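You operate a simulated robot arm through the tools that you are given. There is no shell and no other tool. Be economical: measure what you need, move in short steps, check, and stop when the job is done.

You run a simulated robot arm. Do the job below in one go: nothing can be reset, and whatever is moved stays where it is left.

JOB
Put two of the blue caps from the top of the green belt in the grey wire basket there. Then shut the left bench drawer. Then take the grey lid from the steel tray and put it on the shelf under the mesh bench. Then put one of the brass square flanges from the top of the beige bench on the top of the steel rack. Then close the white drawer. Then take the grey block from the top of the blue bench and put it on the deck of the dolly. The order counts.

It is judged by the outcome, as a careful person would: the job done as asked, and still so three seconds after it is handed in. It fails if anything else is knocked over, pushed out of place, dropped, spilled or broken. Lids that push on must go on centred and level and be pressed home; caps that screw on are set level and turned clockwise until they are tight.

ROBOT AND FRAMES
A 7-joint arm with a two-finger parallel gripper on a trunk, on a base that drives. Base frame: it is fixed to the floor where the robot stands at the start and does not move with it; the origin is under the middle of the robot, x ahead of it, y to its left, z up; the surface under the hand at the start is at about z = 950. Readings come in mm, degrees, newtons and seconds.
With the tool pointing down near the work surface it reaches from about 460 to 920 mm from the robot's upright axis, wherever it stands. Its first joint turns from -115.0 to 115.0 degrees. Places, roughly: blue cap (5x5x2 cm) [900, 200, 1000]; brass square flange (7x7x4 cm) [-4500, 5600, 800]; deck of the dolly [-2800, 2200, 200]; grey block (8x5x3 cm) [-4500, 2300, 700]; grey lid (15x9x3 cm) [-2200, 4000, 900]; left bench drawer [-2000, 4400, 800]; shelf under the mesh bench [-2300, 7200, 300]; top of the steel rack [-2300, 8100, 1600]; white drawer [-4100, 5500, 700]; wire basket (30x23x18 cm) [800, -400, 1000]. Payload 3.91 kg.
The tool frame sits at the grasp point between the pads (the TCP): z along the fingers, y along the line on which they close. The tips reach 30 mm beyond it. Largest opening 110 mm; finger width 20, thickness 10; the body of the gripper, 48 by 112 mm, starts 55 mm behind the TCP.
Orientation is told as [roll, pitch, yaw] about the base's x, y, z axes, in that order, counted from this pose: with the fingers straight down and closing along the base's y, the tool's x points along the base's -x, its y along +y and its z along -z.

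CONTROLS
- The arm moves only by the tool send_rows. Its argument "moves" is a list of rows, each a list of 7 numbers: the turn, a rotation vector about the tool's x, y, z in degrees, then the shift along the tool's x, y, z in mm, then the gripper command, from -1 (fully open) to 1 (shut), values between in proportion. In form: [[ax, ay, az, tx, ty, tz, hand], ...]. A call has 1 to 10 rows; each row is the pose to reach, as a shift and turn from the pose commanded when the call began, along the tool's axes at that moment. Rows are played at 5 a second. More than 50 mm and 8.6 degrees between two rows, or a gripper value outside its range, and nothing of the call is played. A pose out of reach is approached as far as the arm can. The call stops where the force on the tool passes 40 N (or 10 N more than at its start, if that is more) or the arm is blocked; 0.2 s more then pass. The fingers move at their own pace (about 153 mm/s each) and stop on an object; they squeeze with about 41 N. The grip force told is the motor's: it shows also when the fingers shut on nothing. Time passes only in rows, and 0.2 s behind the last, so rows that repeat a pose let the fingers close. The reply holds the time, the measured pose of the TCP, the force on the tool along the base axes, the opening and the grip force, in the units named above and with some noise, with the torque about the TCP (base axes, N m) and any sound that the robot's microphone picked up, and new pictures: "pictures" is both (left out), scene, wrist or none.
- Cameras (640 x 400 px; columns grow to the right, rows downward): "scene" is now at [217.7, 155.8, 1533.2]; the picture's right is [-0.56, -0.83, 0.00], its down [-0.56, 0.38, -0.73] and it looks along [0.61, -0.41, -0.68] (base axes); focal length 253 px, centre (320, 200). "wrist" rides on the gripper at [72, 17, -103] in the tool frame; the picture's right is [-0.23, 0.97, 0.00], its down [-0.76, -0.18, -0.62] and it looks along [-0.61, -0.14, 0.78] (tool axes); focal length 222 px, centre (320, 200).
- move_column(by): slides the trunk up (or, below 0, down) by that many mm; the arm and the scene camera ride with it, the base frame stays. It gives what a move gives, with no picture.
- drive_base(legs): drives the robot by 1 to 6 legs, each [ahead, left, turn to the left] in mm, mm and degrees, along the robot's own axes; the way and the turn of a leg run together, so that a leg with both is an arc; at most 1500 mm and 180 degrees a leg. The arm and the cameras ride along, it lands a little off, and it stops where it bumps. It gives what a move gives, and a new picture of the scene camera.
- aim_head(pan, tilt): turns the head with the scene camera to pan (to the left, within 80 degrees either way) and tilt (down, from -29 to 69), counted from straight ahead of the robot. It gives what a move gives, and a new picture of the scene camera.
- measure_at(camera, pixels): for up to 12 pixels [column, row] of the newest picture of that camera ("zoom" is the newest enlarged one), the place [x, y, z] in the base frame of the surface seen there, good to about 2 mm, but the place of the scene camera against the robot may be out by one fixed shift of up to 12 mm in any direction. It takes no simulated time.
- zoom(camera, box): a new picture of the part [left, top, right, bottom] of that camera's present view, enlarged. It takes no simulated time.
- finish_job(): hands the job in; it is judged then, once.

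Work in short steps. Measure before you move; look again where a grasp or a placing could have gone wrong, and mend it. You have 124 turns and 260 pictures in all, those below and enlarged ones among them. Open the gripper and draw the arm clear of the work before you hand the job in, unless the task says otherwise; then end with one line.

The tools are called after "Emit:" by a JSON object that holds its "name" and its "arguments". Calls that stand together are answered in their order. send_rows: Moves the arm, as the interface text tells. Its arguments: {"type":"object","properties":{"moves":{"type":"array"},"pictures":{"type":"string","enum":["both","scene","wrist","none"]}},"required":["moves"]} The other tools are called the same way: move_column (by) slides the trunk up or down; drive_base (legs) drives the base; aim_head (pan, tilt) turns the head that bears the scene camera; measure_at (camera, pixels) gives the place of the surface under pixels of a picture; zoom (camera, box) takes an enlarged picture of a part of a camera's view; finish_job () hands the job in.

At the start:

```text
clock: 0.0
tool_pos: [478.9, 165.2, 1322.1]
orientation: [0.0, 0.0, 0.0]
wrist_force: [-0.3, -1.1, -0.4]
torque: [-0.05, -0.02, -0.02]
finger_gap: 110.1
gripper_force: 0.1
trunk travel left (down, up): [-875.0, 115.0]
robot x, y, heading: [-0.1, -4.6, -0.2]
head pan, tilt: [-33.8, 42.7]
```

scene: 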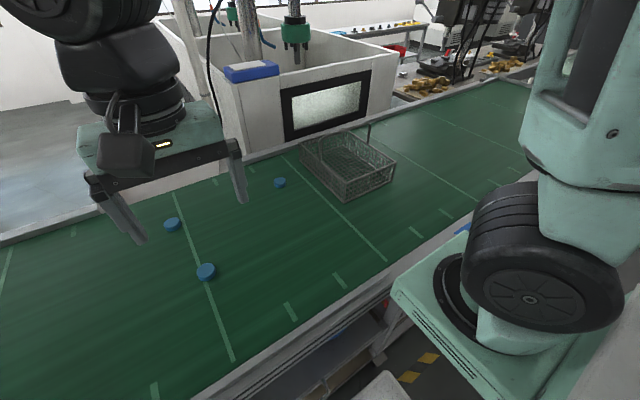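
wrist: 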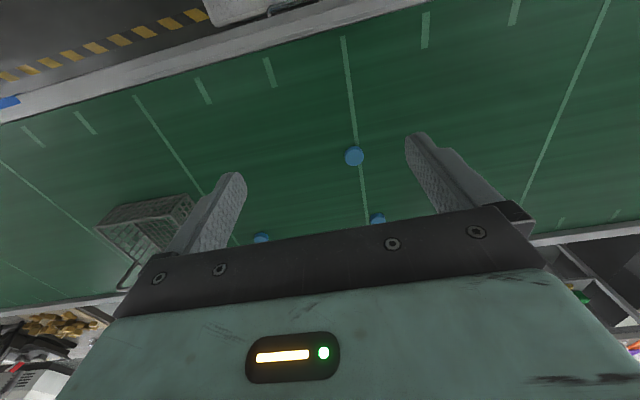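

The scene shows blue caps at about (206,272), (172,224), (279,182) and the basket near (348,165). I measure these.

Emit:
{"name": "measure_at", "arguments": {"camera": "scene", "pixels": [[206, 269], [172, 222], [279, 181], [345, 200], [300, 157], [395, 158], [350, 172], [230, 290], [345, 168], [368, 126], [345, 182]]}}

Emit:
{"name": "zoom", "arguments": {"camera": "scene", "box": [140, 110, 420, 290]}}

Emit:
{"name": "measure_at", "arguments": {"camera": "wrist", "pixels": [[354, 157], [377, 219], [262, 238], [354, 148], [354, 166], [345, 156], [363, 156], [350, 100]]}}

```text
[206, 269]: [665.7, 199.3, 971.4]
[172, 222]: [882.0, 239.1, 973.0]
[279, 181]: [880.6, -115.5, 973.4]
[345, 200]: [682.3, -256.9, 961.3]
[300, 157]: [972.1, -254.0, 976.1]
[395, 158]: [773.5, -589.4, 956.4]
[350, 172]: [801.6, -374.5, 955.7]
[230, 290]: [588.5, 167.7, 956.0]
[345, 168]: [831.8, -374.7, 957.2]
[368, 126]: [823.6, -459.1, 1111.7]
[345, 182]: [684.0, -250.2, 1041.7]
```

```text
2.22 times, centred on (280, 200) of scene
```

zoom: 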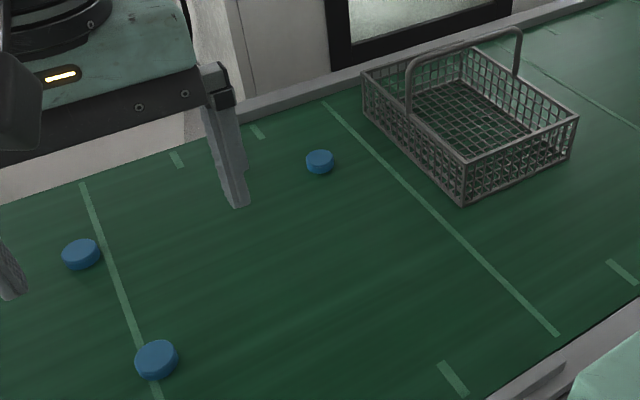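

```text
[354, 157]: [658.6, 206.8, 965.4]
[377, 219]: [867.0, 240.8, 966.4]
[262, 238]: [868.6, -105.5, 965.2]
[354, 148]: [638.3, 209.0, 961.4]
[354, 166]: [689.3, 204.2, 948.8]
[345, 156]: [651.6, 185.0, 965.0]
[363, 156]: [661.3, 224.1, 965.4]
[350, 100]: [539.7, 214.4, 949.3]
```

Scene camera is offset by about (+10,−7,+7) against the wrist camera. I measure the basket rim in the zoom and go down part way to the first cap at (660,206).

Emit:
{"name": "measure_at", "arguments": {"camera": "zoom", "pixels": [[463, 162], [362, 72], [577, 118], [479, 48], [408, 112], [410, 60], [518, 32], [465, 41], [440, 100], [500, 120], [320, 155]]}}

Emit:
{"name": "send_rows", "arguments": {"moves": [[0, 0, 0, -45, 10, 40, -1], [0, 0, 0, -90, 20, 80, -1], [0, 0, 0, -125, 30, 112, -1], [0, 0, 0, -155, 41, 145, -1], [0, 0, 0, -181, 41, 180, -1], [0, 0, 0, -181, 41, 225, -1], [0, 0, 0, -181, 41, 255, -1], [0, 0, 0, -181, 41, 255, -1]]}}

```text
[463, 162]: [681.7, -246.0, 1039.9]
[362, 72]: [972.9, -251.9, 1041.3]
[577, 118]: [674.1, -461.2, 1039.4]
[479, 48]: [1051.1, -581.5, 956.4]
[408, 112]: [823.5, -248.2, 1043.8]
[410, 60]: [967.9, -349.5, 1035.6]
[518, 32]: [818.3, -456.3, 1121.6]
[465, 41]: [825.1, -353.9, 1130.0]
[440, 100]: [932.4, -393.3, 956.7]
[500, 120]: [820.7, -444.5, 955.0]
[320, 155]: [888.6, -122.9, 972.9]
```

```text
refused: row 1 steps farther than a row can; nothing moved
```

Steps were too long; resend with shorter steps (total distance about 45 mm each).

Emit:
{"name": "send_rows", "arguments": {"moves": [[0, 0, 0, -30, 7, 36, -1], [0, 0, 0, -60, 14, 72, -1], [0, 0, 0, -90, 21, 108, -1], [0, 0, 0, -120, 28, 144, -1], [0, 0, 0, -150, 35, 180, -1], [0, 0, 0, -181, 41, 215, -1], [0, 0, 0, -181, 41, 260, -1], [0, 0, 0, -181, 41, 270, -1], [0, 0, 0, -181, 41, 270, -1]], "pictures": "wrist"}}

```text
clock: 2.0
tool_pos: [659.9, 206.1, 1051.3]
orientation: [0.0, 0.1, 0.0]
wrist_force: [-0.8, -0.6, -0.2]
torque: [0.0, 0.01, 0.01]
finger_gap: 110.1
gripper_force: 0.1
trunk travel left (down, up): [-875.0, 115.0]
robot x, y, heading: [-2.7, -1.5, -0.0]
head pan, tilt: [-33.8, 42.7]
```

wrist: 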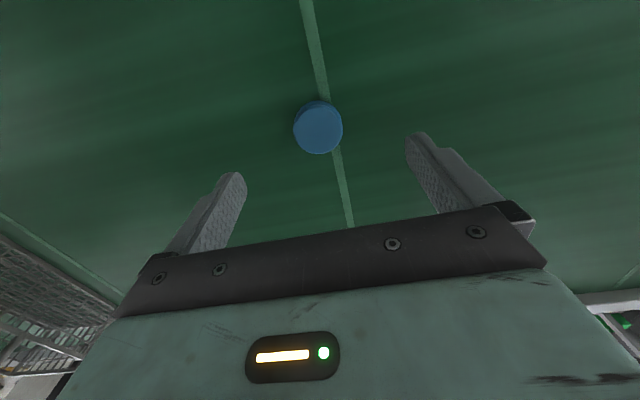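

The cap is at about (319,128) in the wrist view; measure its edges.

Emit:
{"name": "measure_at", "arguments": {"camera": "wrist", "pixels": [[319, 128], [296, 127], [341, 127], [318, 104], [318, 151]]}}

```text
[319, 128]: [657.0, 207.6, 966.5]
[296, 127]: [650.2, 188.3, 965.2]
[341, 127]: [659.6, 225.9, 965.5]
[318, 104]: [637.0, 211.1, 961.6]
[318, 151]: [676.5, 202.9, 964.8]
```

Centre ≈ (657,207), so I descend 69 mm and close.

Emit:
{"name": "send_rows", "arguments": {"moves": [[0, 0, 0, 3, 1, 35, -1], [0, 0, 0, 3, 1, 60, -0.5], [0, 0, 0, 3, 1, 68, -0.4], [0, 0, 0, 3, 1, 68, 1], [0, 0, 0, 3, 1, 68, 1], [0, 0, 0, 3, 1, 68, 1], [0, 0, 0, 3, 1, 40, 1], [0, 0, 0, 3, 1, -10, 1], [0, 0, 0, 3, 1, -60, 1], [0, 0, 0, 3, 1, -105, 1]], "pictures": "wrist"}}

```text
clock: 4.2
tool_pos: [657.8, 207.4, 1156.5]
orientation: [0.0, 0.0, 0.0]
wrist_force: [0.1, 0.1, -0.2]
torque: [-0.01, 0.04, 0.0]
finger_gap: 41.7
gripper_force: 40.9
trunk travel left (down, up): [-875.0, 115.0]
robot x, y, heading: [-3.7, -2.5, -0.2]
head pan, tilt: [-33.8, 42.7]
```

wrist: 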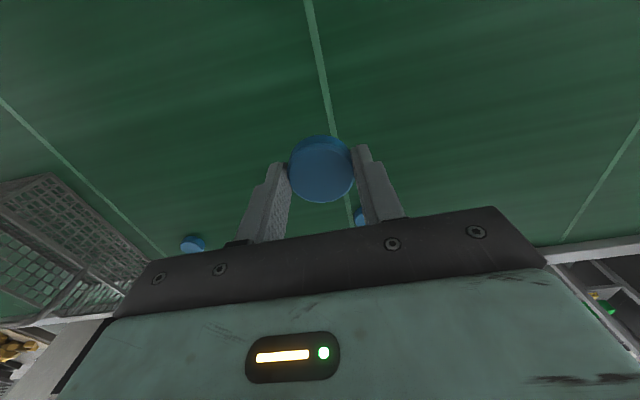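

Cap held (gap 41.7). Move over the basket's near half at (735,−340).

Emit:
{"name": "send_rows", "arguments": {"moves": [[0, 0, 0, -5, -45, 0, 1], [0, 0, 0, -10, -92, 0, 1], [0, 0, 0, -17, -140, 0, 1], [0, 0, 0, -24, -188, 0, 1], [0, 0, 0, -31, -236, 0, 1], [0, 0, 0, -38, -284, 0, 1], [0, 0, 0, -45, -332, 0, 1], [0, 0, 0, -52, -380, 0, 1], [0, 0, 0, -59, -428, 0, 1], [0, 0, 0, -66, -476, 0, 1]], "pictures": "none"}}

Emit:
{"name": "send_rows", "arguments": {"moves": [[0, 0, 0, -6, -35, 0, 1], [0, 0, 0, -11, -71, 0, 1], [0, 0, 0, -11, -71, 0, 1]]}}

```text
clock: 6.4
tool_pos: [722.4, -267.4, 1156.3]
orientation: [0.1, 0.2, 0.1]
wrist_force: [-0.4, 0.2, 0.0]
torque: [-0.05, -0.02, -0.03]
finger_gap: 41.8
gripper_force: 40.9
trunk travel left (down, up): [-875.0, 115.0]
robot x, y, heading: [1.9, 2.5, 0.2]
head pan, tilt: [-33.8, 42.7]
```

```text
clock: 7.2
tool_pos: [734.8, -339.0, 1156.1]
orientation: [0.1, -0.1, -0.1]
wrist_force: [0.7, 0.6, -0.6]
torque: [0.0, 0.0, 0.07]
finger_gap: 41.8
gripper_force: 41.1
trunk travel left (down, up): [-875.0, 115.0]
robot x, y, heading: [-1.0, 1.7, 0.0]
head pan, tilt: [-33.8, 42.7]
```

scene: 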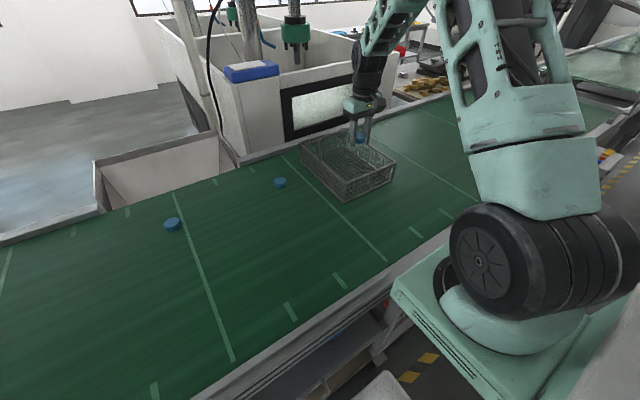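
wrist: 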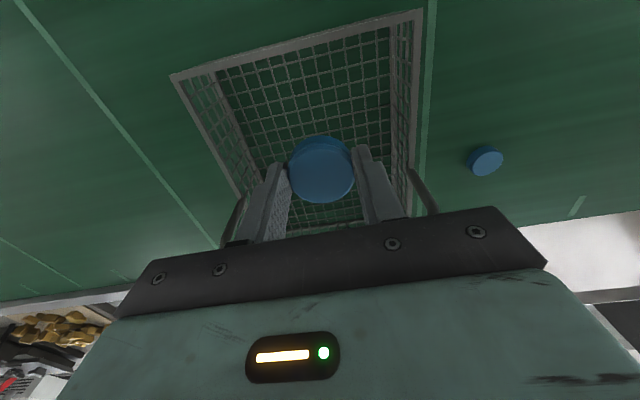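

Cap is over the near half of the basket; lower to z≈993 and release gently (opening only part), then rise.

Emit:
{"name": "send_rows", "arguments": {"moves": [[0, 0, 0, 0, -5, 45, 1], [0, 0, 0, 0, -10, 90, 1], [0, 0, 0, 0, -10, 130, 1], [0, 0, 0, 0, -10, 155, 1], [0, 0, 0, 0, -10, 164, 1], [0, 0, 0, 0, -10, 164, -0.2], [0, 0, 0, 0, -10, 164, -0.2], [0, 0, 0, 0, -10, 120, -0.2], [0, 0, 0, 0, -10, 75, -0.2], [0, 0, 0, 0, 0, 30, -0.2]], "pictures": "none"}}

Emit:
{"name": "send_rows", "arguments": {"moves": [[0, 0, 0, 0, 0, -30, -1], [0, 0, 0, -20, 42, -30, -1], [0, 0, 0, -45, 84, -30, -1], [0, 0, 0, -70, 126, -30, -1], [0, 0, 0, -95, 168, -30, -1], [0, 0, 0, -120, 210, -30, -1], [0, 0, 0, -133, 233, -20, -1], [0, 0, 0, -133, 233, -20, -1]]}}

```text
clock: 9.4
tool_pos: [732.5, -338.7, 1127.7]
orientation: [0.0, -0.1, 0.0]
wrist_force: [0.5, 0.1, -0.4]
torque: [0.01, 0.02, -0.01]
finger_gap: 65.9
gripper_force: 0.1
trunk travel left (down, up): [-875.0, 115.0]
robot x, y, heading: [4.5, -0.3, 0.1]
head pan, tilt: [-33.8, 42.7]
```

```text
clock: 11.2
tool_pos: [866.8, -104.2, 1147.6]
orientation: [0.0, 0.0, 0.0]
wrist_force: [0.2, -0.1, 0.6]
torque: [-0.01, 0.01, -0.05]
finger_gap: 109.7
gripper_force: 0.1
trunk travel left (down, up): [-875.0, 115.0]
robot x, y, heading: [-2.3, -0.4, -0.3]
head pan, tilt: [-33.8, 42.7]
```

scene: 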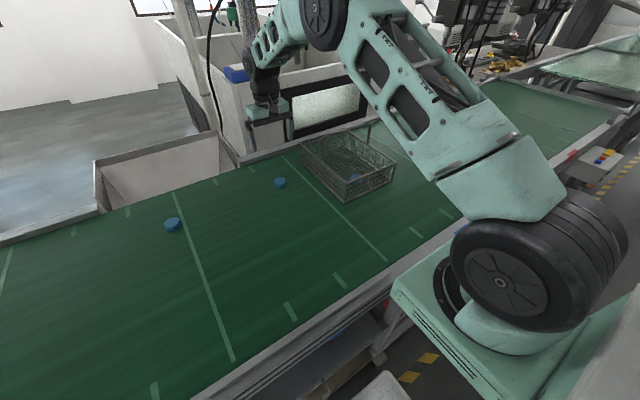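
wrist: 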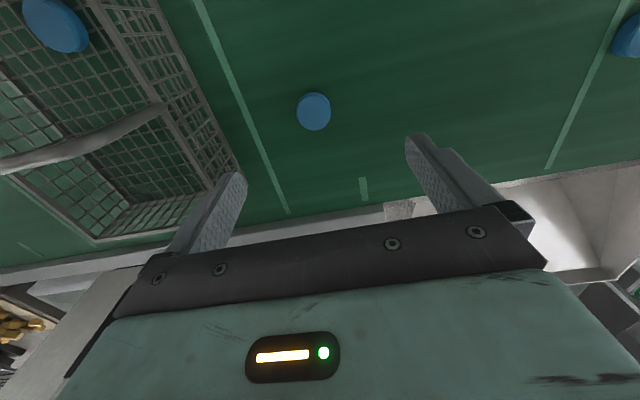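

First cap lies in the basket. Measure the second at (314,111).

Emit:
{"name": "measure_at", "arguments": {"camera": "wrist", "pixels": [[314, 111], [298, 111], [329, 111], [314, 96], [314, 127]]}}

```text
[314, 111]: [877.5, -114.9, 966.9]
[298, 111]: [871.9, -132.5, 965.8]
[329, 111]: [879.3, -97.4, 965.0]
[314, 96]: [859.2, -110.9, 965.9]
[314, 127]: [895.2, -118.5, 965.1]
```

Centre (877,−115). Descend and grasp.

Emit:
{"name": "send_rows", "arguments": {"moves": [[0, 0, 0, -5, -5, 45, -1], [0, 0, 0, -10, -10, 90, -0.6], [0, 0, 0, -10, -11, 130, -0.4], [0, 0, 0, -10, -11, 155, -0.4], [0, 0, 0, -10, -11, 164, -0.4], [0, 0, 0, -10, -11, 164, 1], [0, 0, 0, -10, -11, 164, 1], [0, 0, 0, -10, -11, 164, 1], [0, 0, 0, -10, -11, 120, 1], [0, 0, 0, -10, -11, 75, 1]], "pictures": "wrist"}}

```text
clock: 13.4
tool_pos: [877.6, -118.2, 1072.2]
orientation: [0.1, 0.1, 0.1]
wrist_force: [0.5, -0.3, 0.7]
torque: [0.04, 0.0, -0.02]
finger_gap: 41.9
gripper_force: 41.0
trunk travel left (down, up): [-875.0, 115.0]
robot x, y, heading: [2.2, 0.7, -0.1]
head pan, tilt: [-33.8, 42.7]
```

wrist: 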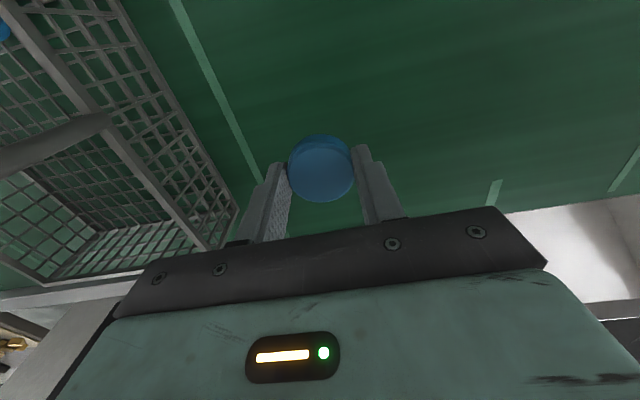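

Held (41.9). Rise, retreat, and go over to (730,−300).

Emit:
{"name": "send_rows", "arguments": {"moves": [[0, 0, 0, 20, 0, -40, 1], [0, 0, 0, 45, 0, -80, 1], [0, 0, 0, 85, -25, -85, 1], [0, 0, 0, 120, -60, -85, 1], [0, 0, 0, 147, -100, -85, 1], [0, 0, 0, 147, -145, -85, 1], [0, 0, 0, 147, -182, -85, 1], [0, 0, 0, 147, -182, -40, 1], [0, 0, 0, 147, -182, 5, 1], [0, 0, 0, 147, -182, 5, 1]]}}

```text
clock: 15.6
tool_pos: [729.4, -299.9, 1066.1]
orientation: [0.0, -0.1, 0.1]
wrist_force: [-0.5, 0.4, -0.1]
torque: [0.0, -0.04, 0.02]
finger_gap: 41.8
gripper_force: 41.2
trunk travel left (down, up): [-875.0, 115.0]
robot x, y, heading: [-0.5, 1.9, -0.0]
head pan, tilt: [-33.8, 42.7]
```

scene: 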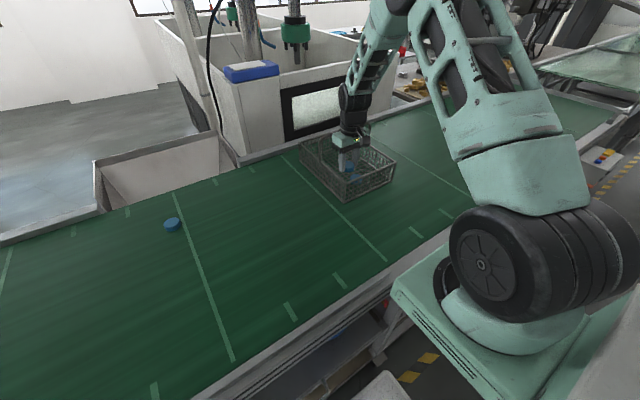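
wrist: 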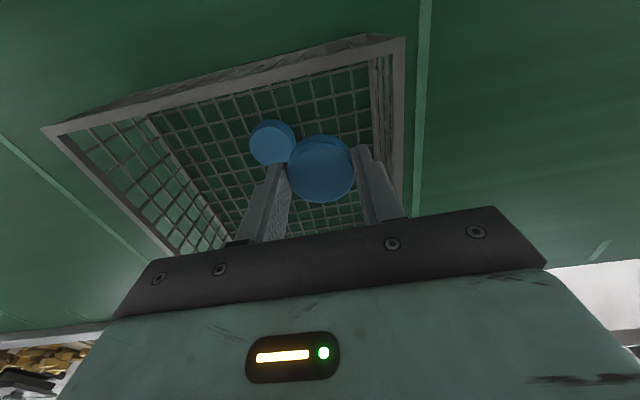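

Position is good. Lower to z≈1003, release, and rise.

Emit:
{"name": "send_rows", "arguments": {"moves": [[0, 0, 0, 0, 0, 40, 1], [0, 0, 0, 0, 0, 63, 1], [0, 0, 0, 0, 0, 63, -0.1], [0, 0, 0, 0, 0, 63, -0.1], [0, 0, 0, 0, 0, 20, -0.1], [0, 0, 0, 0, 0, -30, -0.1], [0, 0, 0, 0, 0, -80, -0.1], [0, 0, 0, 30, 20, -110, -0.1], [0, 0, 0, 60, 50, -135, -0.1]]}}

```text
clock: 17.6
tool_pos: [668.8, -251.5, 1200.5]
orientation: [0.0, 0.0, 0.0]
wrist_force: [0.6, -0.4, -0.8]
torque: [0.03, 0.04, -0.02]
finger_gap: 60.5
gripper_force: 0.0
trunk travel left (down, up): [-875.0, 115.0]
robot x, y, heading: [-4.4, 2.4, 0.2]
head pan, tilt: [-33.8, 42.7]
```

scene: 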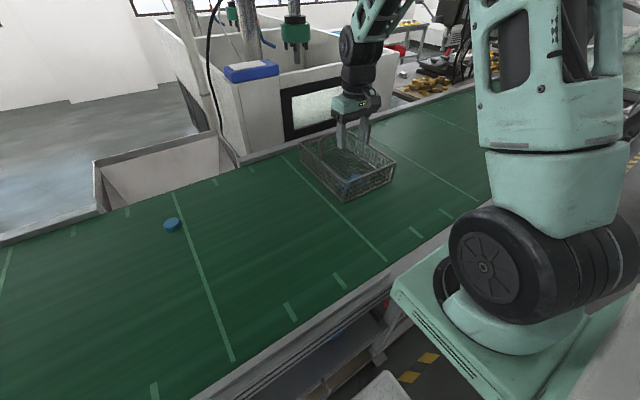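
wrist: 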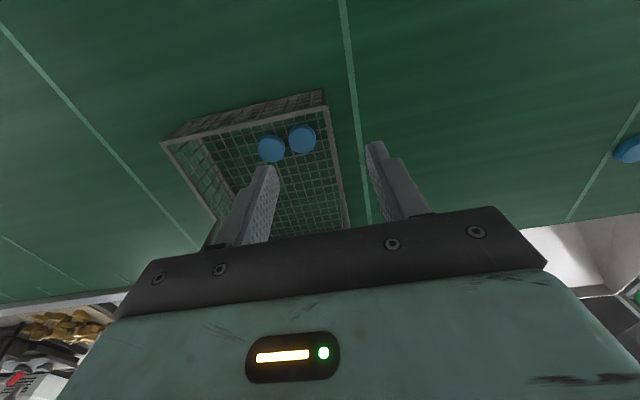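

Both caps are in the basket. I retract the arm to a compact central pose, then look around to plan the drive.

Emit:
{"name": "send_rows", "arguments": {"moves": [[0, 0, 0, 10, 10, -45, 0], [0, 0, 0, 20, 20, -90, 0], [0, 0, 0, 45, 50, -110, 0], [0, 0, 0, 70, 90, -115, 0], [0, 0, 0, 95, 130, -120, 0], [0, 0, 0, 120, 168, -120, 0], [0, 0, 0, 150, 205, -120, 0], [0, 0, 0, 180, 240, -120, 0], [0, 0, 0, 188, 251, -120, 0]], "pictures": "none"}}

Emit:
{"name": "aim_head", "arguments": {"pan": 80, "tilt": 20}}

```text
clock: 19.6
tool_pos: [482.7, 2.1, 1322.0]
orientation: [-0.1, 0.0, -0.1]
wrist_force: [0.5, 0.0, 0.6]
torque: [0.0, 0.01, 0.04]
finger_gap: 54.9
gripper_force: 0.1
trunk travel left (down, up): [-875.0, 115.0]
robot x, y, heading: [-0.5, 1.6, 0.1]
head pan, tilt: [-33.8, 42.7]
```

```text
clock: 21.5
tool_pos: [481.1, 1.0, 1321.4]
orientation: [0.1, 0.0, -0.1]
wrist_force: [-0.2, -0.6, -0.3]
torque: [-0.01, 0.03, 0.0]
finger_gap: 54.7
gripper_force: 0.0
trunk travel left (down, up): [-875.0, 115.0]
robot x, y, heading: [-1.4, -1.4, 0.1]
head pan, tilt: [80.0, 20.0]
```

scene: 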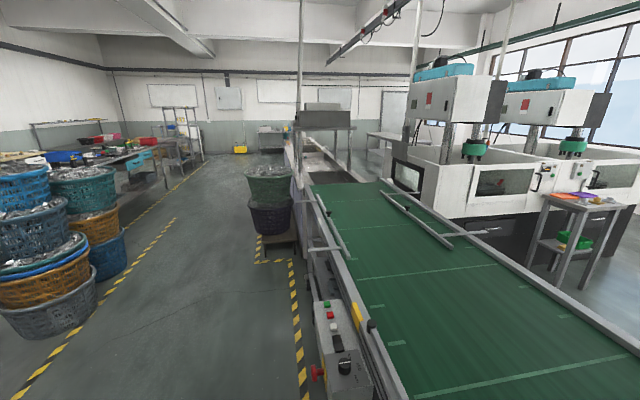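

The corridor runs along +y. I back off 250 mm and turn left 90°, then look ahead.

Emit:
{"name": "drive_base", "arguments": {"legs": [[-250, 0, 0], [0, 0, 90]]}}

Emit:
{"name": "aim_head", "arguments": {"pan": 20, "tilt": 15}}

```text
clock: 27.1
tool_pos: [-248.1, 481.8, 1323.2]
orientation: [0.0, 0.0, 89.7]
wrist_force: [0.6, -0.2, -0.1]
torque: [0.01, 0.01, 0.01]
finger_gap: 55.2
gripper_force: 0.1
trunk travel left (down, up): [-875.0, 115.0]
robot x, y, heading: [-248.8, -0.5, 89.5]
head pan, tilt: [80.0, 20.0]
```

scene: 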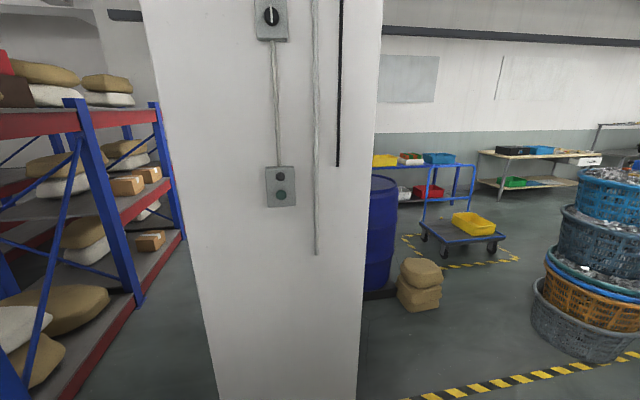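

```text
clock: 28.4
tool_pos: [-249.0, 481.8, 1322.0]
orientation: [0.0, 0.1, 89.6]
wrist_force: [-0.1, 0.4, -0.6]
torque: [0.01, -0.01, -0.03]
finger_gap: 54.8
gripper_force: 0.1
trunk travel left (down, up): [-875.0, 115.0]
robot x, y, heading: [-250.9, -2.2, 89.4]
head pan, tilt: [20.0, 15.0]
```

scene: 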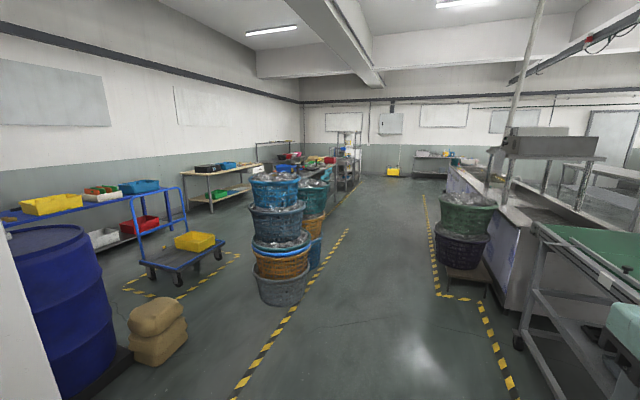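

The corridor is clear. Zoom at the bench past the baskets and measure the baskets/floor for a path.

Emit:
{"name": "zoom", "arguments": {"camera": "scene", "box": [180, 110, 380, 235]}}

Emit:
{"name": "measure_at", "arguments": {"camera": "scene", "pixels": [[280, 295], [330, 245], [305, 190], [310, 260], [345, 232], [185, 260], [340, 175], [350, 190], [320, 240], [428, 195], [435, 260], [470, 285]]}}

```text
3.20 times, centred on (280, 172) of scene
```

zoom: 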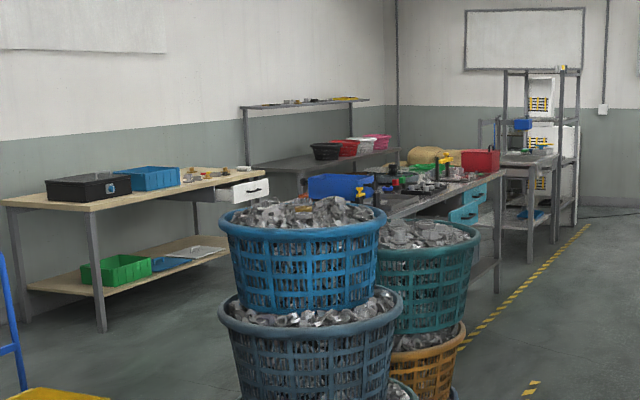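

```text
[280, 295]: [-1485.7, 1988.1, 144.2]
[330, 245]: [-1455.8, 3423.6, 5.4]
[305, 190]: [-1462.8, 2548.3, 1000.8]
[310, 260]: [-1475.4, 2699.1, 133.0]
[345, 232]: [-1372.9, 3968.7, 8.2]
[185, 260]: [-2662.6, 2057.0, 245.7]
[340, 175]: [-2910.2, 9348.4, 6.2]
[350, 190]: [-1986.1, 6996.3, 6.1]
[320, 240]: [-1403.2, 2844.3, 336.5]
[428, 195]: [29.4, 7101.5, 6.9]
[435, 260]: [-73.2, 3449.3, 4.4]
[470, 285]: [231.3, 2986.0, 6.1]
```

Path along the corridor is clear (baskets' edge at x≈−1400). Drive to about (−850, 4200), then turn the head toward the bench.

Emit:
{"name": "drive_base", "arguments": {"legs": [[1400, 0, 0], [1400, 100, 0], [1400, 400, 0]]}}

Emit:
{"name": "aim_head", "arguments": {"pan": 75, "tilt": 30}}

```text
clock: 41.3
tool_pos: [-334.7, 3229.4, 1321.4]
orientation: [-0.1, 0.0, 89.9]
wrist_force: [0.2, -0.6, 0.2]
torque: [-0.02, 0.02, 0.0]
finger_gap: 55.0
gripper_force: 0.1
trunk travel left (down, up): [-875.0, 115.0]
robot x, y, heading: [-333.2, 2747.8, 90.1]
head pan, tilt: [20.0, 15.0]
stopped in leg 2: the robot was blocked; the commanded pose is now the measured one
```

scene: 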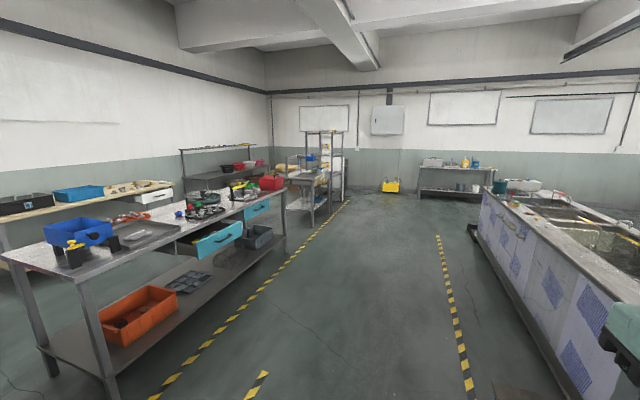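

```text
clock: 42.5
tool_pos: [-335.8, 3229.1, 1322.4]
orientation: [0.0, 0.0, 90.0]
wrist_force: [0.2, 0.4, -0.4]
torque: [0.03, 0.03, 0.03]
finger_gap: 55.0
gripper_force: 0.1
trunk travel left (down, up): [-875.0, 115.0]
robot x, y, heading: [-333.4, 2745.3, 90.0]
head pan, tilt: [75.0, 30.0]
```

scene: 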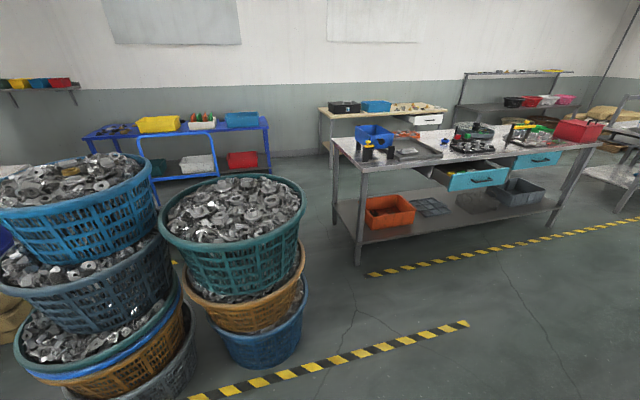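

Blocked, probably by the pallet at the right; measure baskets at left, and the drawer and tray, before sidestepping.

Emit:
{"name": "measure_at", "arguments": {"camera": "scene", "pixels": [[304, 190], [300, 310], [280, 350], [187, 340], [450, 182], [507, 176], [478, 182], [440, 155], [510, 165], [534, 160], [410, 150], [408, 141]]}}

Emit:
{"name": "zoom", "arguments": {"camera": "scene", "box": [340, 100, 600, 263]}}

Emit:
{"name": "aim_head", "arguments": {"pan": -60, "tilt": 50}}

```text
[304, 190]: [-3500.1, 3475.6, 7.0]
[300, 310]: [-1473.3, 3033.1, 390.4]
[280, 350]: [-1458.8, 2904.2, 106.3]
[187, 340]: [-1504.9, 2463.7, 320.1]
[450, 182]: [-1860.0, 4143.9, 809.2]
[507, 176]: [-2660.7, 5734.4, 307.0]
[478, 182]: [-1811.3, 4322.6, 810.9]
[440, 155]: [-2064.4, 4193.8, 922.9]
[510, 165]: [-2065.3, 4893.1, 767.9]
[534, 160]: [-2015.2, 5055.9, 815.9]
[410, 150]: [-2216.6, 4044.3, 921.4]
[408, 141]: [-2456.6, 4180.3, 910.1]
```

```text
2.45 times, centred on (470, 182) of scene
```

zoom: 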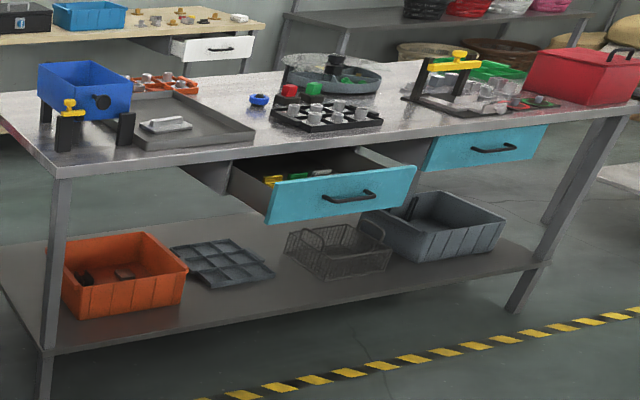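

```text
clock: 44.7
tool_pos: [-333.6, 3228.6, 1321.8]
orientation: [0.0, 0.1, 90.0]
wrist_force: [-0.1, 0.0, 0.1]
torque: [-0.05, 0.0, 0.02]
finger_gap: 55.3
gripper_force: 0.0
trunk travel left (down, up): [-875.0, 115.0]
robot x, y, heading: [-333.4, 2746.1, 90.1]
head pan, tilt: [-60.0, 50.0]
```

scene: 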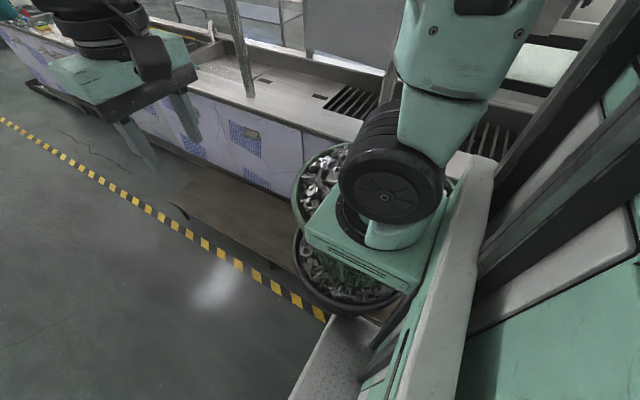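

The robot touched the basket pallet at right. Sidestep left 450, go ahead to y≈4300, turn left to face the bench.

Emit:
{"name": "drive_base", "arguments": {"legs": [[0, 450, 0], [1400, 0, 0], [150, 0, 0], [0, 0, 90]]}}

Emit:
{"name": "aim_head", "arguments": {"pan": 0, "tilt": 35}}

```text
clock: 58.8
tool_pos: [-1266.1, 4279.2, 1322.7]
orientation: [0.1, 0.1, -179.4]
wrist_force: [-0.3, -0.4, 0.4]
torque: [-0.02, -0.02, 0.03]
finger_gap: 55.0
gripper_force: 0.0
trunk travel left (down, up): [-875.0, 115.0]
robot x, y, heading: [-787.9, 4284.5, -179.3]
head pan, tilt: [-60.0, 50.0]
```

scene: 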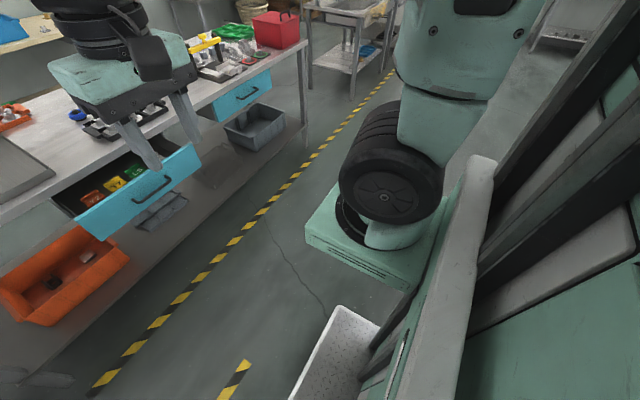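

```text
clock: 60.1
tool_pos: [-1265.4, 4277.6, 1322.5]
orientation: [0.0, 0.0, -179.5]
wrist_force: [0.1, -0.2, -0.2]
torque: [-0.01, 0.01, -0.03]
finger_gap: 54.9
gripper_force: 0.0
trunk travel left (down, up): [-875.0, 115.0]
robot x, y, heading: [-783.7, 4285.5, -179.2]
head pan, tilt: [0.0, 35.0]
```

scene: 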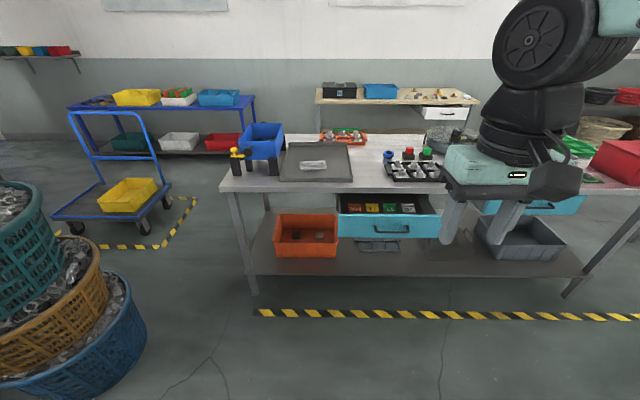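

Facing the bench. Measure the drawer front, handle, bench edge, right drawer, tray, lid.

Emit:
{"name": "measure_at", "arguments": {"camera": "scene", "pixels": [[339, 218], [437, 219], [390, 218], [390, 226], [390, 236], [360, 236], [390, 187], [480, 207], [312, 165], [313, 162], [285, 178], [350, 179]]}}

Emit:
{"name": "zoom", "arguments": {"camera": "scene", "box": [230, 110, 470, 260]}}

```text
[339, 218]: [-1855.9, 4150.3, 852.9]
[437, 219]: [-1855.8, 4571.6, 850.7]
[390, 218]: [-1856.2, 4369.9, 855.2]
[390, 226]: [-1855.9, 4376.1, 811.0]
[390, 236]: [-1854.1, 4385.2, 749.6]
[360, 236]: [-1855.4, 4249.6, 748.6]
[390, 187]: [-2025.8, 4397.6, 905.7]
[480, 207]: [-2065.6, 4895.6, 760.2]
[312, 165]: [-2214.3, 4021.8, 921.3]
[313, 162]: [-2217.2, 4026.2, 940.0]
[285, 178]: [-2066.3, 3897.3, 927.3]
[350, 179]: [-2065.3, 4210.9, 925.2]
```

```text
2.67 times, centred on (350, 185) of scene
```

zoom: 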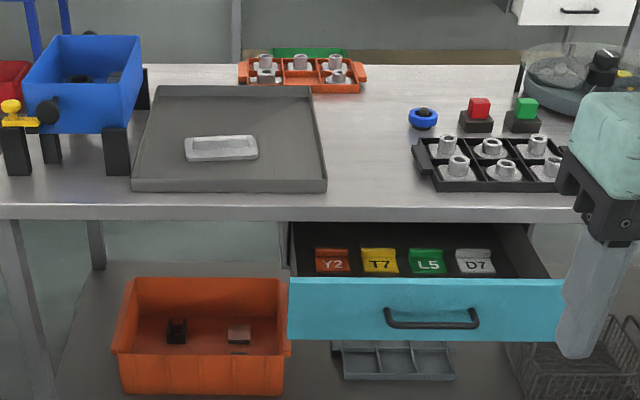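

Drawer front is at x≈−1846 (true), y 4143–4570, z 742–850; the closed right drawer front is at −2056. I'll lower the trunk, move closer, then pitch the gripper horizontal and push above the handle.

Emit:
{"name": "move_column", "arguments": {"by": -350}}

Emit:
{"name": "drive_base", "arguments": {"legs": [[380, 0, 0]]}}

Emit:
{"name": "send_rows", "arguments": {"moves": [[0, -8.5, 0, 0, -8, 0, 1], [0, -17, 0, 0, -16, 0, 1], [0, -25.5, 0, 0, -24, 0, 1], [0, -34, 0, 0, -32, 0, 1], [0, -42.5, 0, -10, -40, 0, 1], [0, -51, 0, -20, -48, 0, 1], [0, -59.5, 0, -30, -56, 0, 1], [0, -68, 0, -40, -64, 0, 1], [0, -76.5, 0, -50, -72, 0, 1], [0, -85, 0, -60, -75, 0, 1]]}}

```text
clock: 63.5
tool_pos: [-1265.5, 4278.7, 971.4]
orientation: [0.1, 0.0, -179.3]
wrist_force: [-0.6, 0.0, 0.1]
torque: [-0.04, 0.0, -0.02]
finger_gap: 54.9
gripper_force: 0.1
trunk travel left (down, up): [-525.0, 465.0]
robot x, y, heading: [-783.3, 4284.5, -179.3]
head pan, tilt: [0.0, 35.0]
```

```text
clock: 65.9
tool_pos: [-1648.9, 4272.5, 971.9]
orientation: [0.0, 0.1, -179.3]
wrist_force: [0.7, -0.7, -0.3]
torque: [0.0, -0.01, 0.02]
finger_gap: 55.1
gripper_force: 0.0
trunk travel left (down, up): [-525.0, 465.0]
robot x, y, heading: [-1165.3, 4280.0, -179.2]
head pan, tilt: [0.0, 35.0]
```

scene: 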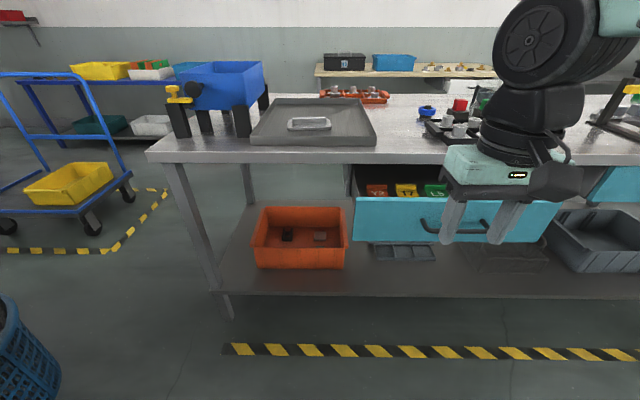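

```text
clock: 68.1
tool_pos: [-1837.7, 4328.3, 1055.2]
orientation: [0.9, -85.1, 179.8]
wrist_force: [-0.4, -0.1, 0.9]
torque: [0.0, -0.04, 0.03]
finger_gap: 0.0
gripper_force: 38.0
out of reach, approached as far as the arm can: row 3, 4, 5, 6, 7, 8, 9, 10
trunk travel left (down, up): [-525.0, 465.0]
robot x, y, heading: [-1166.5, 4278.9, -179.4]
head pan, tilt: [0.0, 35.0]
```

scene: 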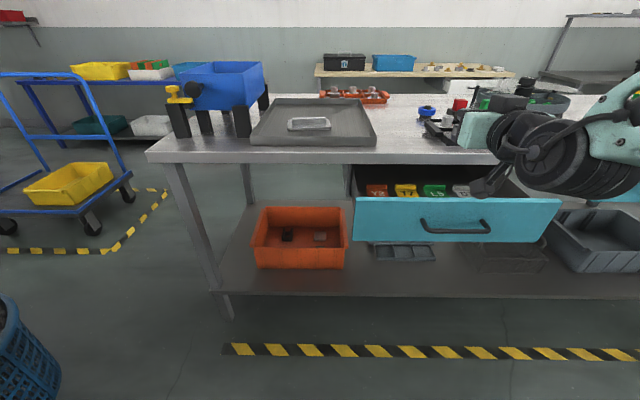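
wrist: 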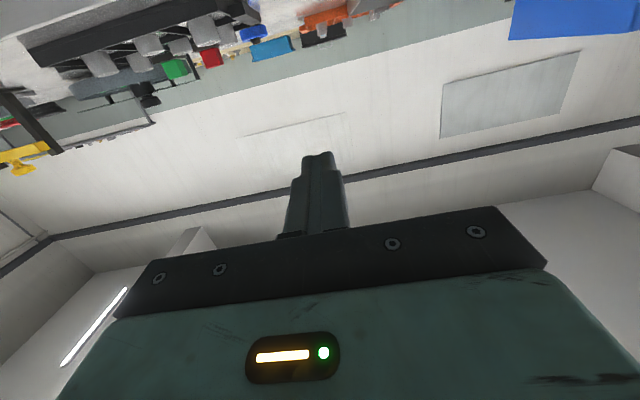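

Gripper is horizontal at z 1055, clear of everything. Back up 120 mm, shift right 25, then lower the trunk by 228 to the z of the drawer front above the handle.

Emit:
{"name": "drive_base", "arguments": {"legs": [[-120, -25, 0]]}}

Emit:
{"name": "move_column", "arguments": {"by": -226}}

Emit:
{"name": "send_rows", "arguments": {"moves": [[0, -5, 0, 0, 0, 0, 1], [0, -5, 0, 0, 0, 0, 1]]}}

```text
clock: 69.3
tool_pos: [-1717.3, 4355.0, 1055.5]
orientation: [0.0, -85.0, -179.3]
wrist_force: [0.2, 0.3, 0.0]
torque: [0.05, 0.01, 0.0]
finger_gap: 0.0
gripper_force: 37.4
trunk travel left (down, up): [-525.0, 465.0]
robot x, y, heading: [-1047.1, 4310.8, -179.2]
head pan, tilt: [0.0, 35.0]
```

scene: 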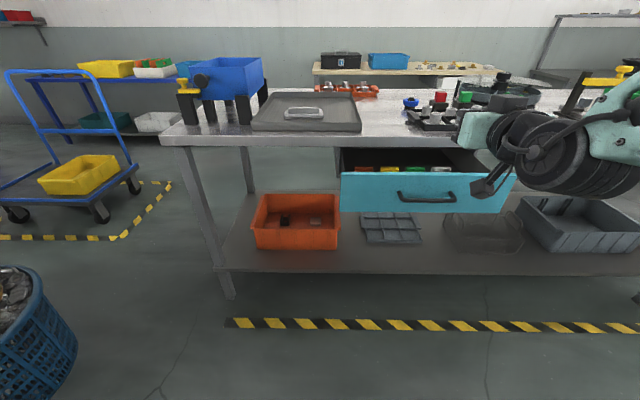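

```text
clock: 71.7
tool_pos: [-1718.7, 4354.6, 829.1]
orientation: [0.2, -84.9, -179.5]
wrist_force: [0.9, -0.3, -0.5]
torque: [0.0, -0.02, 0.0]
finger_gap: 0.2
gripper_force: 38.0
trunk travel left (down, up): [-299.0, 691.0]
robot x, y, heading: [-1045.8, 4310.0, -179.3]
head pan, tilt: [0.0, 35.0]
```

```text
clock: 72.3
tool_pos: [-1724.7, 4353.0, 832.1]
orientation: [-22.4, -90.0, -157.0]
wrist_force: [-0.2, -0.3, 0.8]
torque: [0.03, 0.0, 0.0]
finger_gap: 0.0
gripper_force: 38.3
out of reach, approached as far as the arm can: row 1, 2
trunk travel left (down, up): [-299.0, 691.0]
robot x, y, heading: [-1046.6, 4311.2, -179.4]
head pan, tilt: [0.0, 35.0]
```

scene: 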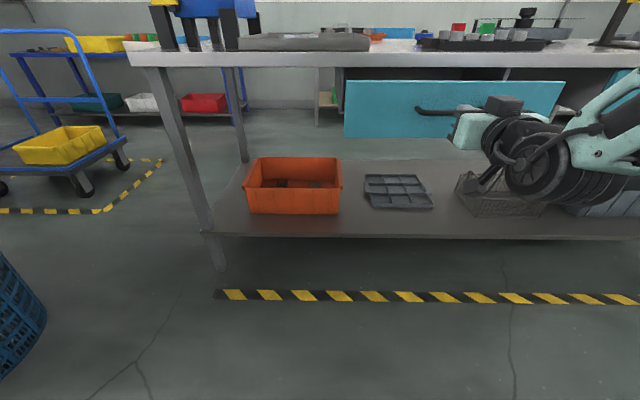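
wrist: 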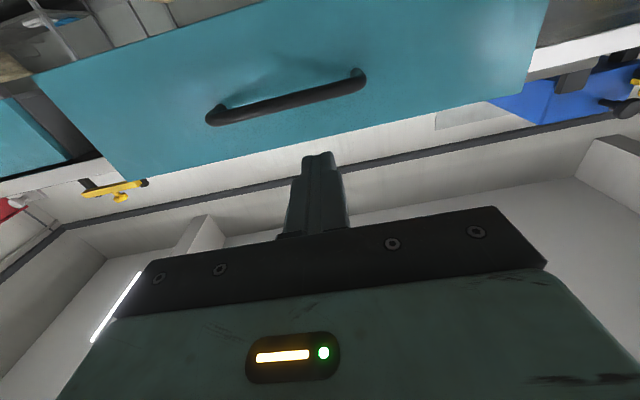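

Measure the front's upper edge and the handle through the wrist camera to check the push height.

Emit:
{"name": "measure_at", "arguments": {"camera": "wrist", "pixels": [[285, 102], [285, 120], [300, 130], [290, 60], [330, 122], [215, 118], [360, 78], [120, 150]]}}

```text
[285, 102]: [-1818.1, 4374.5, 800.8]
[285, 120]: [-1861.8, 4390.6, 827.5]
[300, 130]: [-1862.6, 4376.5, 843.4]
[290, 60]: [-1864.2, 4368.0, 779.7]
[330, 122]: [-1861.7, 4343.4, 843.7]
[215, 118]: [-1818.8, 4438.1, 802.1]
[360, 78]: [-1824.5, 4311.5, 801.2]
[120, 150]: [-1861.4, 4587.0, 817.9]
```

Front at x≈−1862, top edge 850, handle at 801: z≈832 is right between. Push forward along the tool axis.

Emit:
{"name": "send_rows", "arguments": {"moves": [[0, 0, 0, 0, 0, 40, 1], [0, 0, 0, 0, 0, 80, 1], [0, 0, 0, 0, 0, 110, 1], [0, 0, 0, 0, 0, 135, 1], [0, 0, 0, 0, 0, 160, 1], [0, 0, 0, 0, 0, 185, 1], [0, 0, 0, 0, 0, 210, 1]]}}

```text
clock: 73.9
tool_pos: [-1934.1, 4330.4, 835.1]
orientation: [41.7, -89.7, 137.7]
wrist_force: [-0.2, -0.8, -0.2]
torque: [0.05, 0.01, -0.02]
finger_gap: 0.0
gripper_force: 37.6
out of reach, approached as far as the arm can: row 1, 2, 3, 4, 5, 6, 7
trunk travel left (down, up): [-299.0, 691.0]
robot x, y, heading: [-1048.1, 4308.2, -179.4]
head pan, tilt: [0.0, 35.0]
```

scene: 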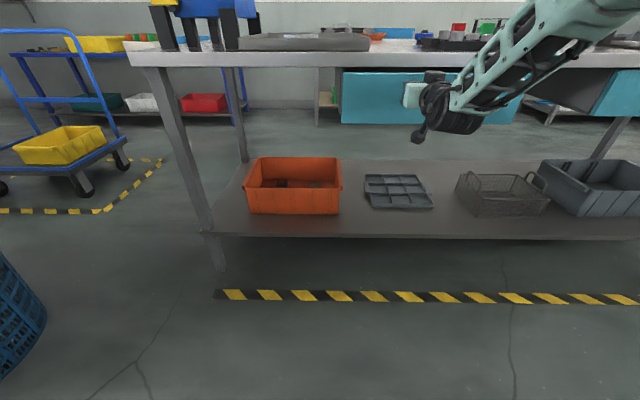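
wrist: 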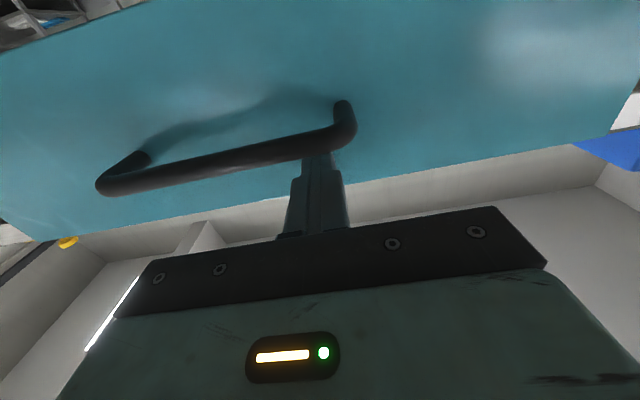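

The drawer is going in (tip at x≈−1964). Continue ~100 mm more in small steps until it seats.

Emit:
{"name": "send_rows", "arguments": {"moves": [[0, 0, 0, 2, 0, 25, 1], [0, 0, 0, 3, 0, 50, 1], [0, 0, 0, 4, 0, 70, 1], [0, 0, 0, 4, 0, 85, 1], [0, 0, 0, 4, 0, 95, 1], [0, 0, 0, 4, 0, 105, 1], [0, 0, 0, 4, 0, 112, 1], [0, 0, 0, 4, 0, 118, 1]]}}

```text
clock: 74.9
tool_pos: [-2012.7, 4319.5, 831.5]
orientation: [12.7, -89.7, 167.3]
wrist_force: [22.1, 1.0, 2.6]
torque: [0.01, 0.26, -0.1]
finger_gap: 0.0
gripper_force: 37.8
out of reach, approached as far as the arm can: row 1, 2, 3, 4
trunk travel left (down, up): [-299.0, 691.0]
robot x, y, heading: [-1041.7, 4305.8, -179.3]
head pan, tilt: [0.0, 35.0]
stopped in row 4: the force on the tool passed its limit at 180 N (the readings are from after the stop); the commanded pose is now the measured one
```

scene: 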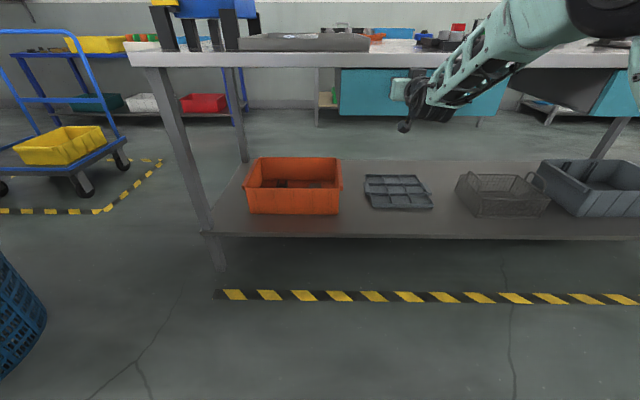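
wrist: 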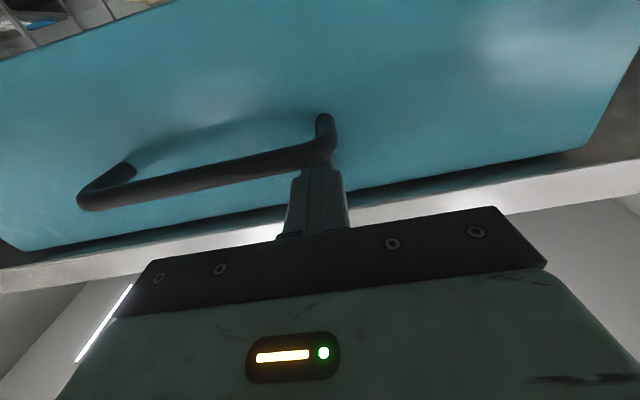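

It struck something at tip x≈−2043; compare the left front with the closed right drawer front.

Emit:
{"name": "measure_at", "arguments": {"camera": "scene", "pixels": [[350, 100], [380, 75], [480, 100], [605, 85], [625, 100], [450, 55]]}}

Emit:
{"name": "measure_at", "arguments": {"camera": "wrist", "pixels": [[230, 70], [400, 100], [550, 90], [100, 100], [450, 190], [500, 162]]}}

Emit:
{"name": "zoom", "arguments": {"camera": "scene", "box": [310, 30, 640, 160]}}

```text
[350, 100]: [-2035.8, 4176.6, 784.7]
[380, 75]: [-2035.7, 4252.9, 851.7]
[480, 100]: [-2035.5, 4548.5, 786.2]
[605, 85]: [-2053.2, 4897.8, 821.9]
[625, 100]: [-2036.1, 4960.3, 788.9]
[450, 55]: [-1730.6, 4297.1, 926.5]
```

```text
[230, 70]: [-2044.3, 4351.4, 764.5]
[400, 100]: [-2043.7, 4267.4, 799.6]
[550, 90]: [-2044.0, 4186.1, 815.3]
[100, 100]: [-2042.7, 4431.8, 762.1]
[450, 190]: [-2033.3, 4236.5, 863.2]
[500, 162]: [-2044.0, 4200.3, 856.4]
```

```text
1.94 times, centred on (475, 95) of scene
```

zoom: 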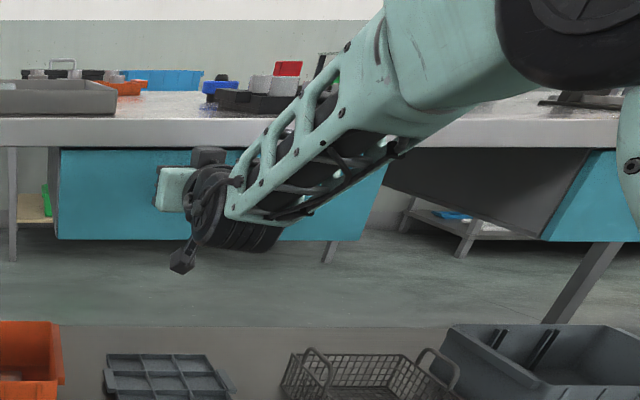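

Left front is at −2036, same as the right drawer (−2036): closed. Retract the arm and look at the mesh bench to the right.

Emit:
{"name": "send_rows", "arguments": {"moves": [[0, 0, 0, 0, 0, -40, 1], [0, 0, 0, 0, 0, -85, 1], [0, 0, 0, 0, 0, -130, 1], [0, 0, 0, 0, 0, -170, 1], [0, 0, 0, 0, 0, -210, 1]], "pictures": "none"}}

Emit:
{"name": "aim_head", "arguments": {"pan": -60, "tilt": 20}}

Emit:
{"name": "zoom", "arguments": {"camera": "scene", "box": [160, 60, 480, 260]}}

```text
clock: 76.1
tool_pos: [-1803.0, 4321.6, 831.5]
orientation: [4.2, -89.5, 175.9]
wrist_force: [0.4, -0.1, 0.6]
torque: [0.01, 0.01, 0.0]
finger_gap: 0.3
gripper_force: 38.0
trunk travel left (down, up): [-299.0, 691.0]
robot x, y, heading: [-1050.1, 4307.4, -179.1]
head pan, tilt: [0.0, 35.0]
```

```text
clock: 77.4
tool_pos: [-1803.6, 4320.1, 831.6]
orientation: [10.8, -89.6, 169.2]
wrist_force: [0.3, 0.0, -0.2]
torque: [-0.01, 0.0, 0.0]
finger_gap: 0.0
gripper_force: 37.5
trunk travel left (down, up): [-299.0, 691.0]
robot x, y, heading: [-1047.5, 4304.2, -179.3]
head pan, tilt: [-60.0, 20.0]
```

scene: 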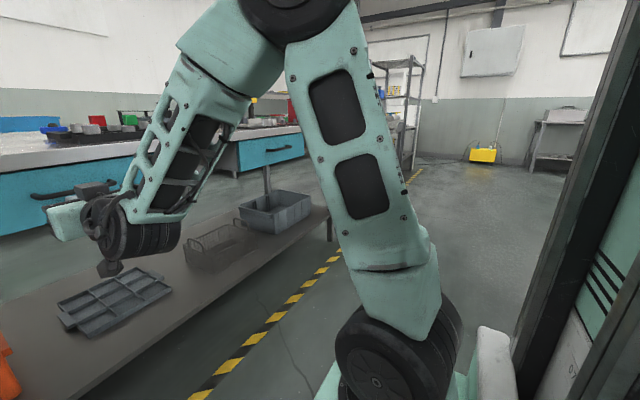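

```text
2.00 times, centred on (320, 160) of scene
```

zoom: 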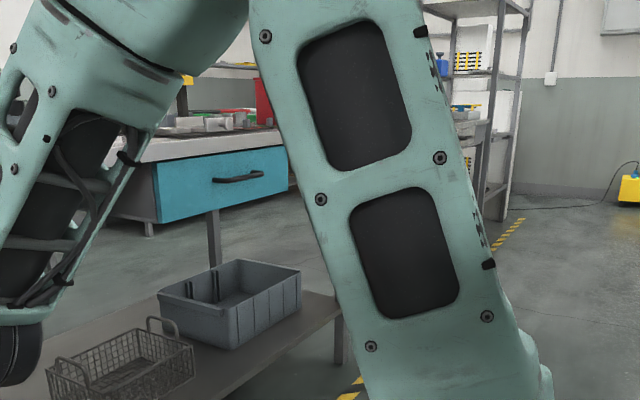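

View is blocked by the arm. I raise the trunk, fold the tool back to pointing down, and strafe right to look at the mesh bench.

Emit:
{"name": "move_column", "arguments": {"by": 576}}

Emit:
{"name": "send_rows", "arguments": {"moves": [[0, 8.5, 0, 0, 0, -20, 0], [0, 17, 0, 0, 0, -40, 0], [0, 25.5, 0, 0, 0, -60, 0], [0, 34, 0, 0, 0, -80, 0], [0, 42.5, 0, 0, 0, -100, 0], [0, 51, 0, 0, 0, -120, 0], [0, 59.5, 0, 0, 0, -140, 0], [0, 68, 0, 0, 0, -160, 0], [0, 76.5, 0, 0, 0, -180, 0], [0, 85, 0, 0, 0, -200, 0]], "pictures": "none"}}

Emit:
{"name": "drive_base", "arguments": {"legs": [[100, -1400, 0]]}}

```text
refused: 576 is not a number from -400 to 400
```

```text
clock: 79.6
tool_pos: [-1604.7, 4321.2, 832.1]
orientation: [0.0, -4.4, -179.9]
wrist_force: [0.0, 0.3, 0.2]
torque: [0.0, 0.01, 0.01]
finger_gap: 55.1
gripper_force: 0.1
trunk travel left (down, up): [-299.0, 691.0]
robot x, y, heading: [-1045.6, 4308.6, -179.3]
head pan, tilt: [-60.0, 20.0]
```

```text
clock: 86.6
tool_pos: [-1725.1, 5714.3, 832.6]
orientation: [0.1, -4.6, -179.7]
wrist_force: [-0.3, 0.7, 0.1]
torque: [0.0, -0.01, 0.0]
finger_gap: 55.2
gripper_force: 0.1
trunk travel left (down, up): [-299.0, 691.0]
robot x, y, heading: [-1165.0, 5708.2, -179.2]
head pan, tilt: [-60.0, 20.0]
```

scene: 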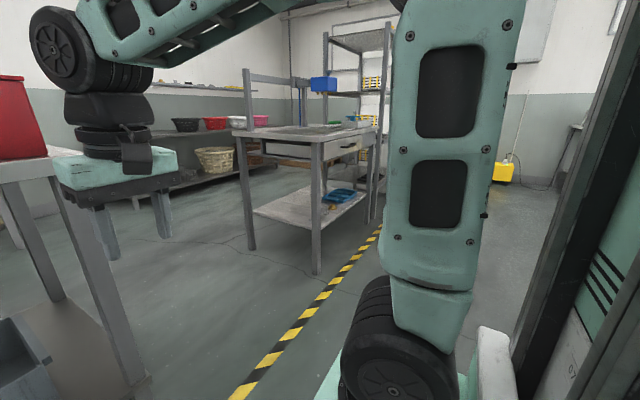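

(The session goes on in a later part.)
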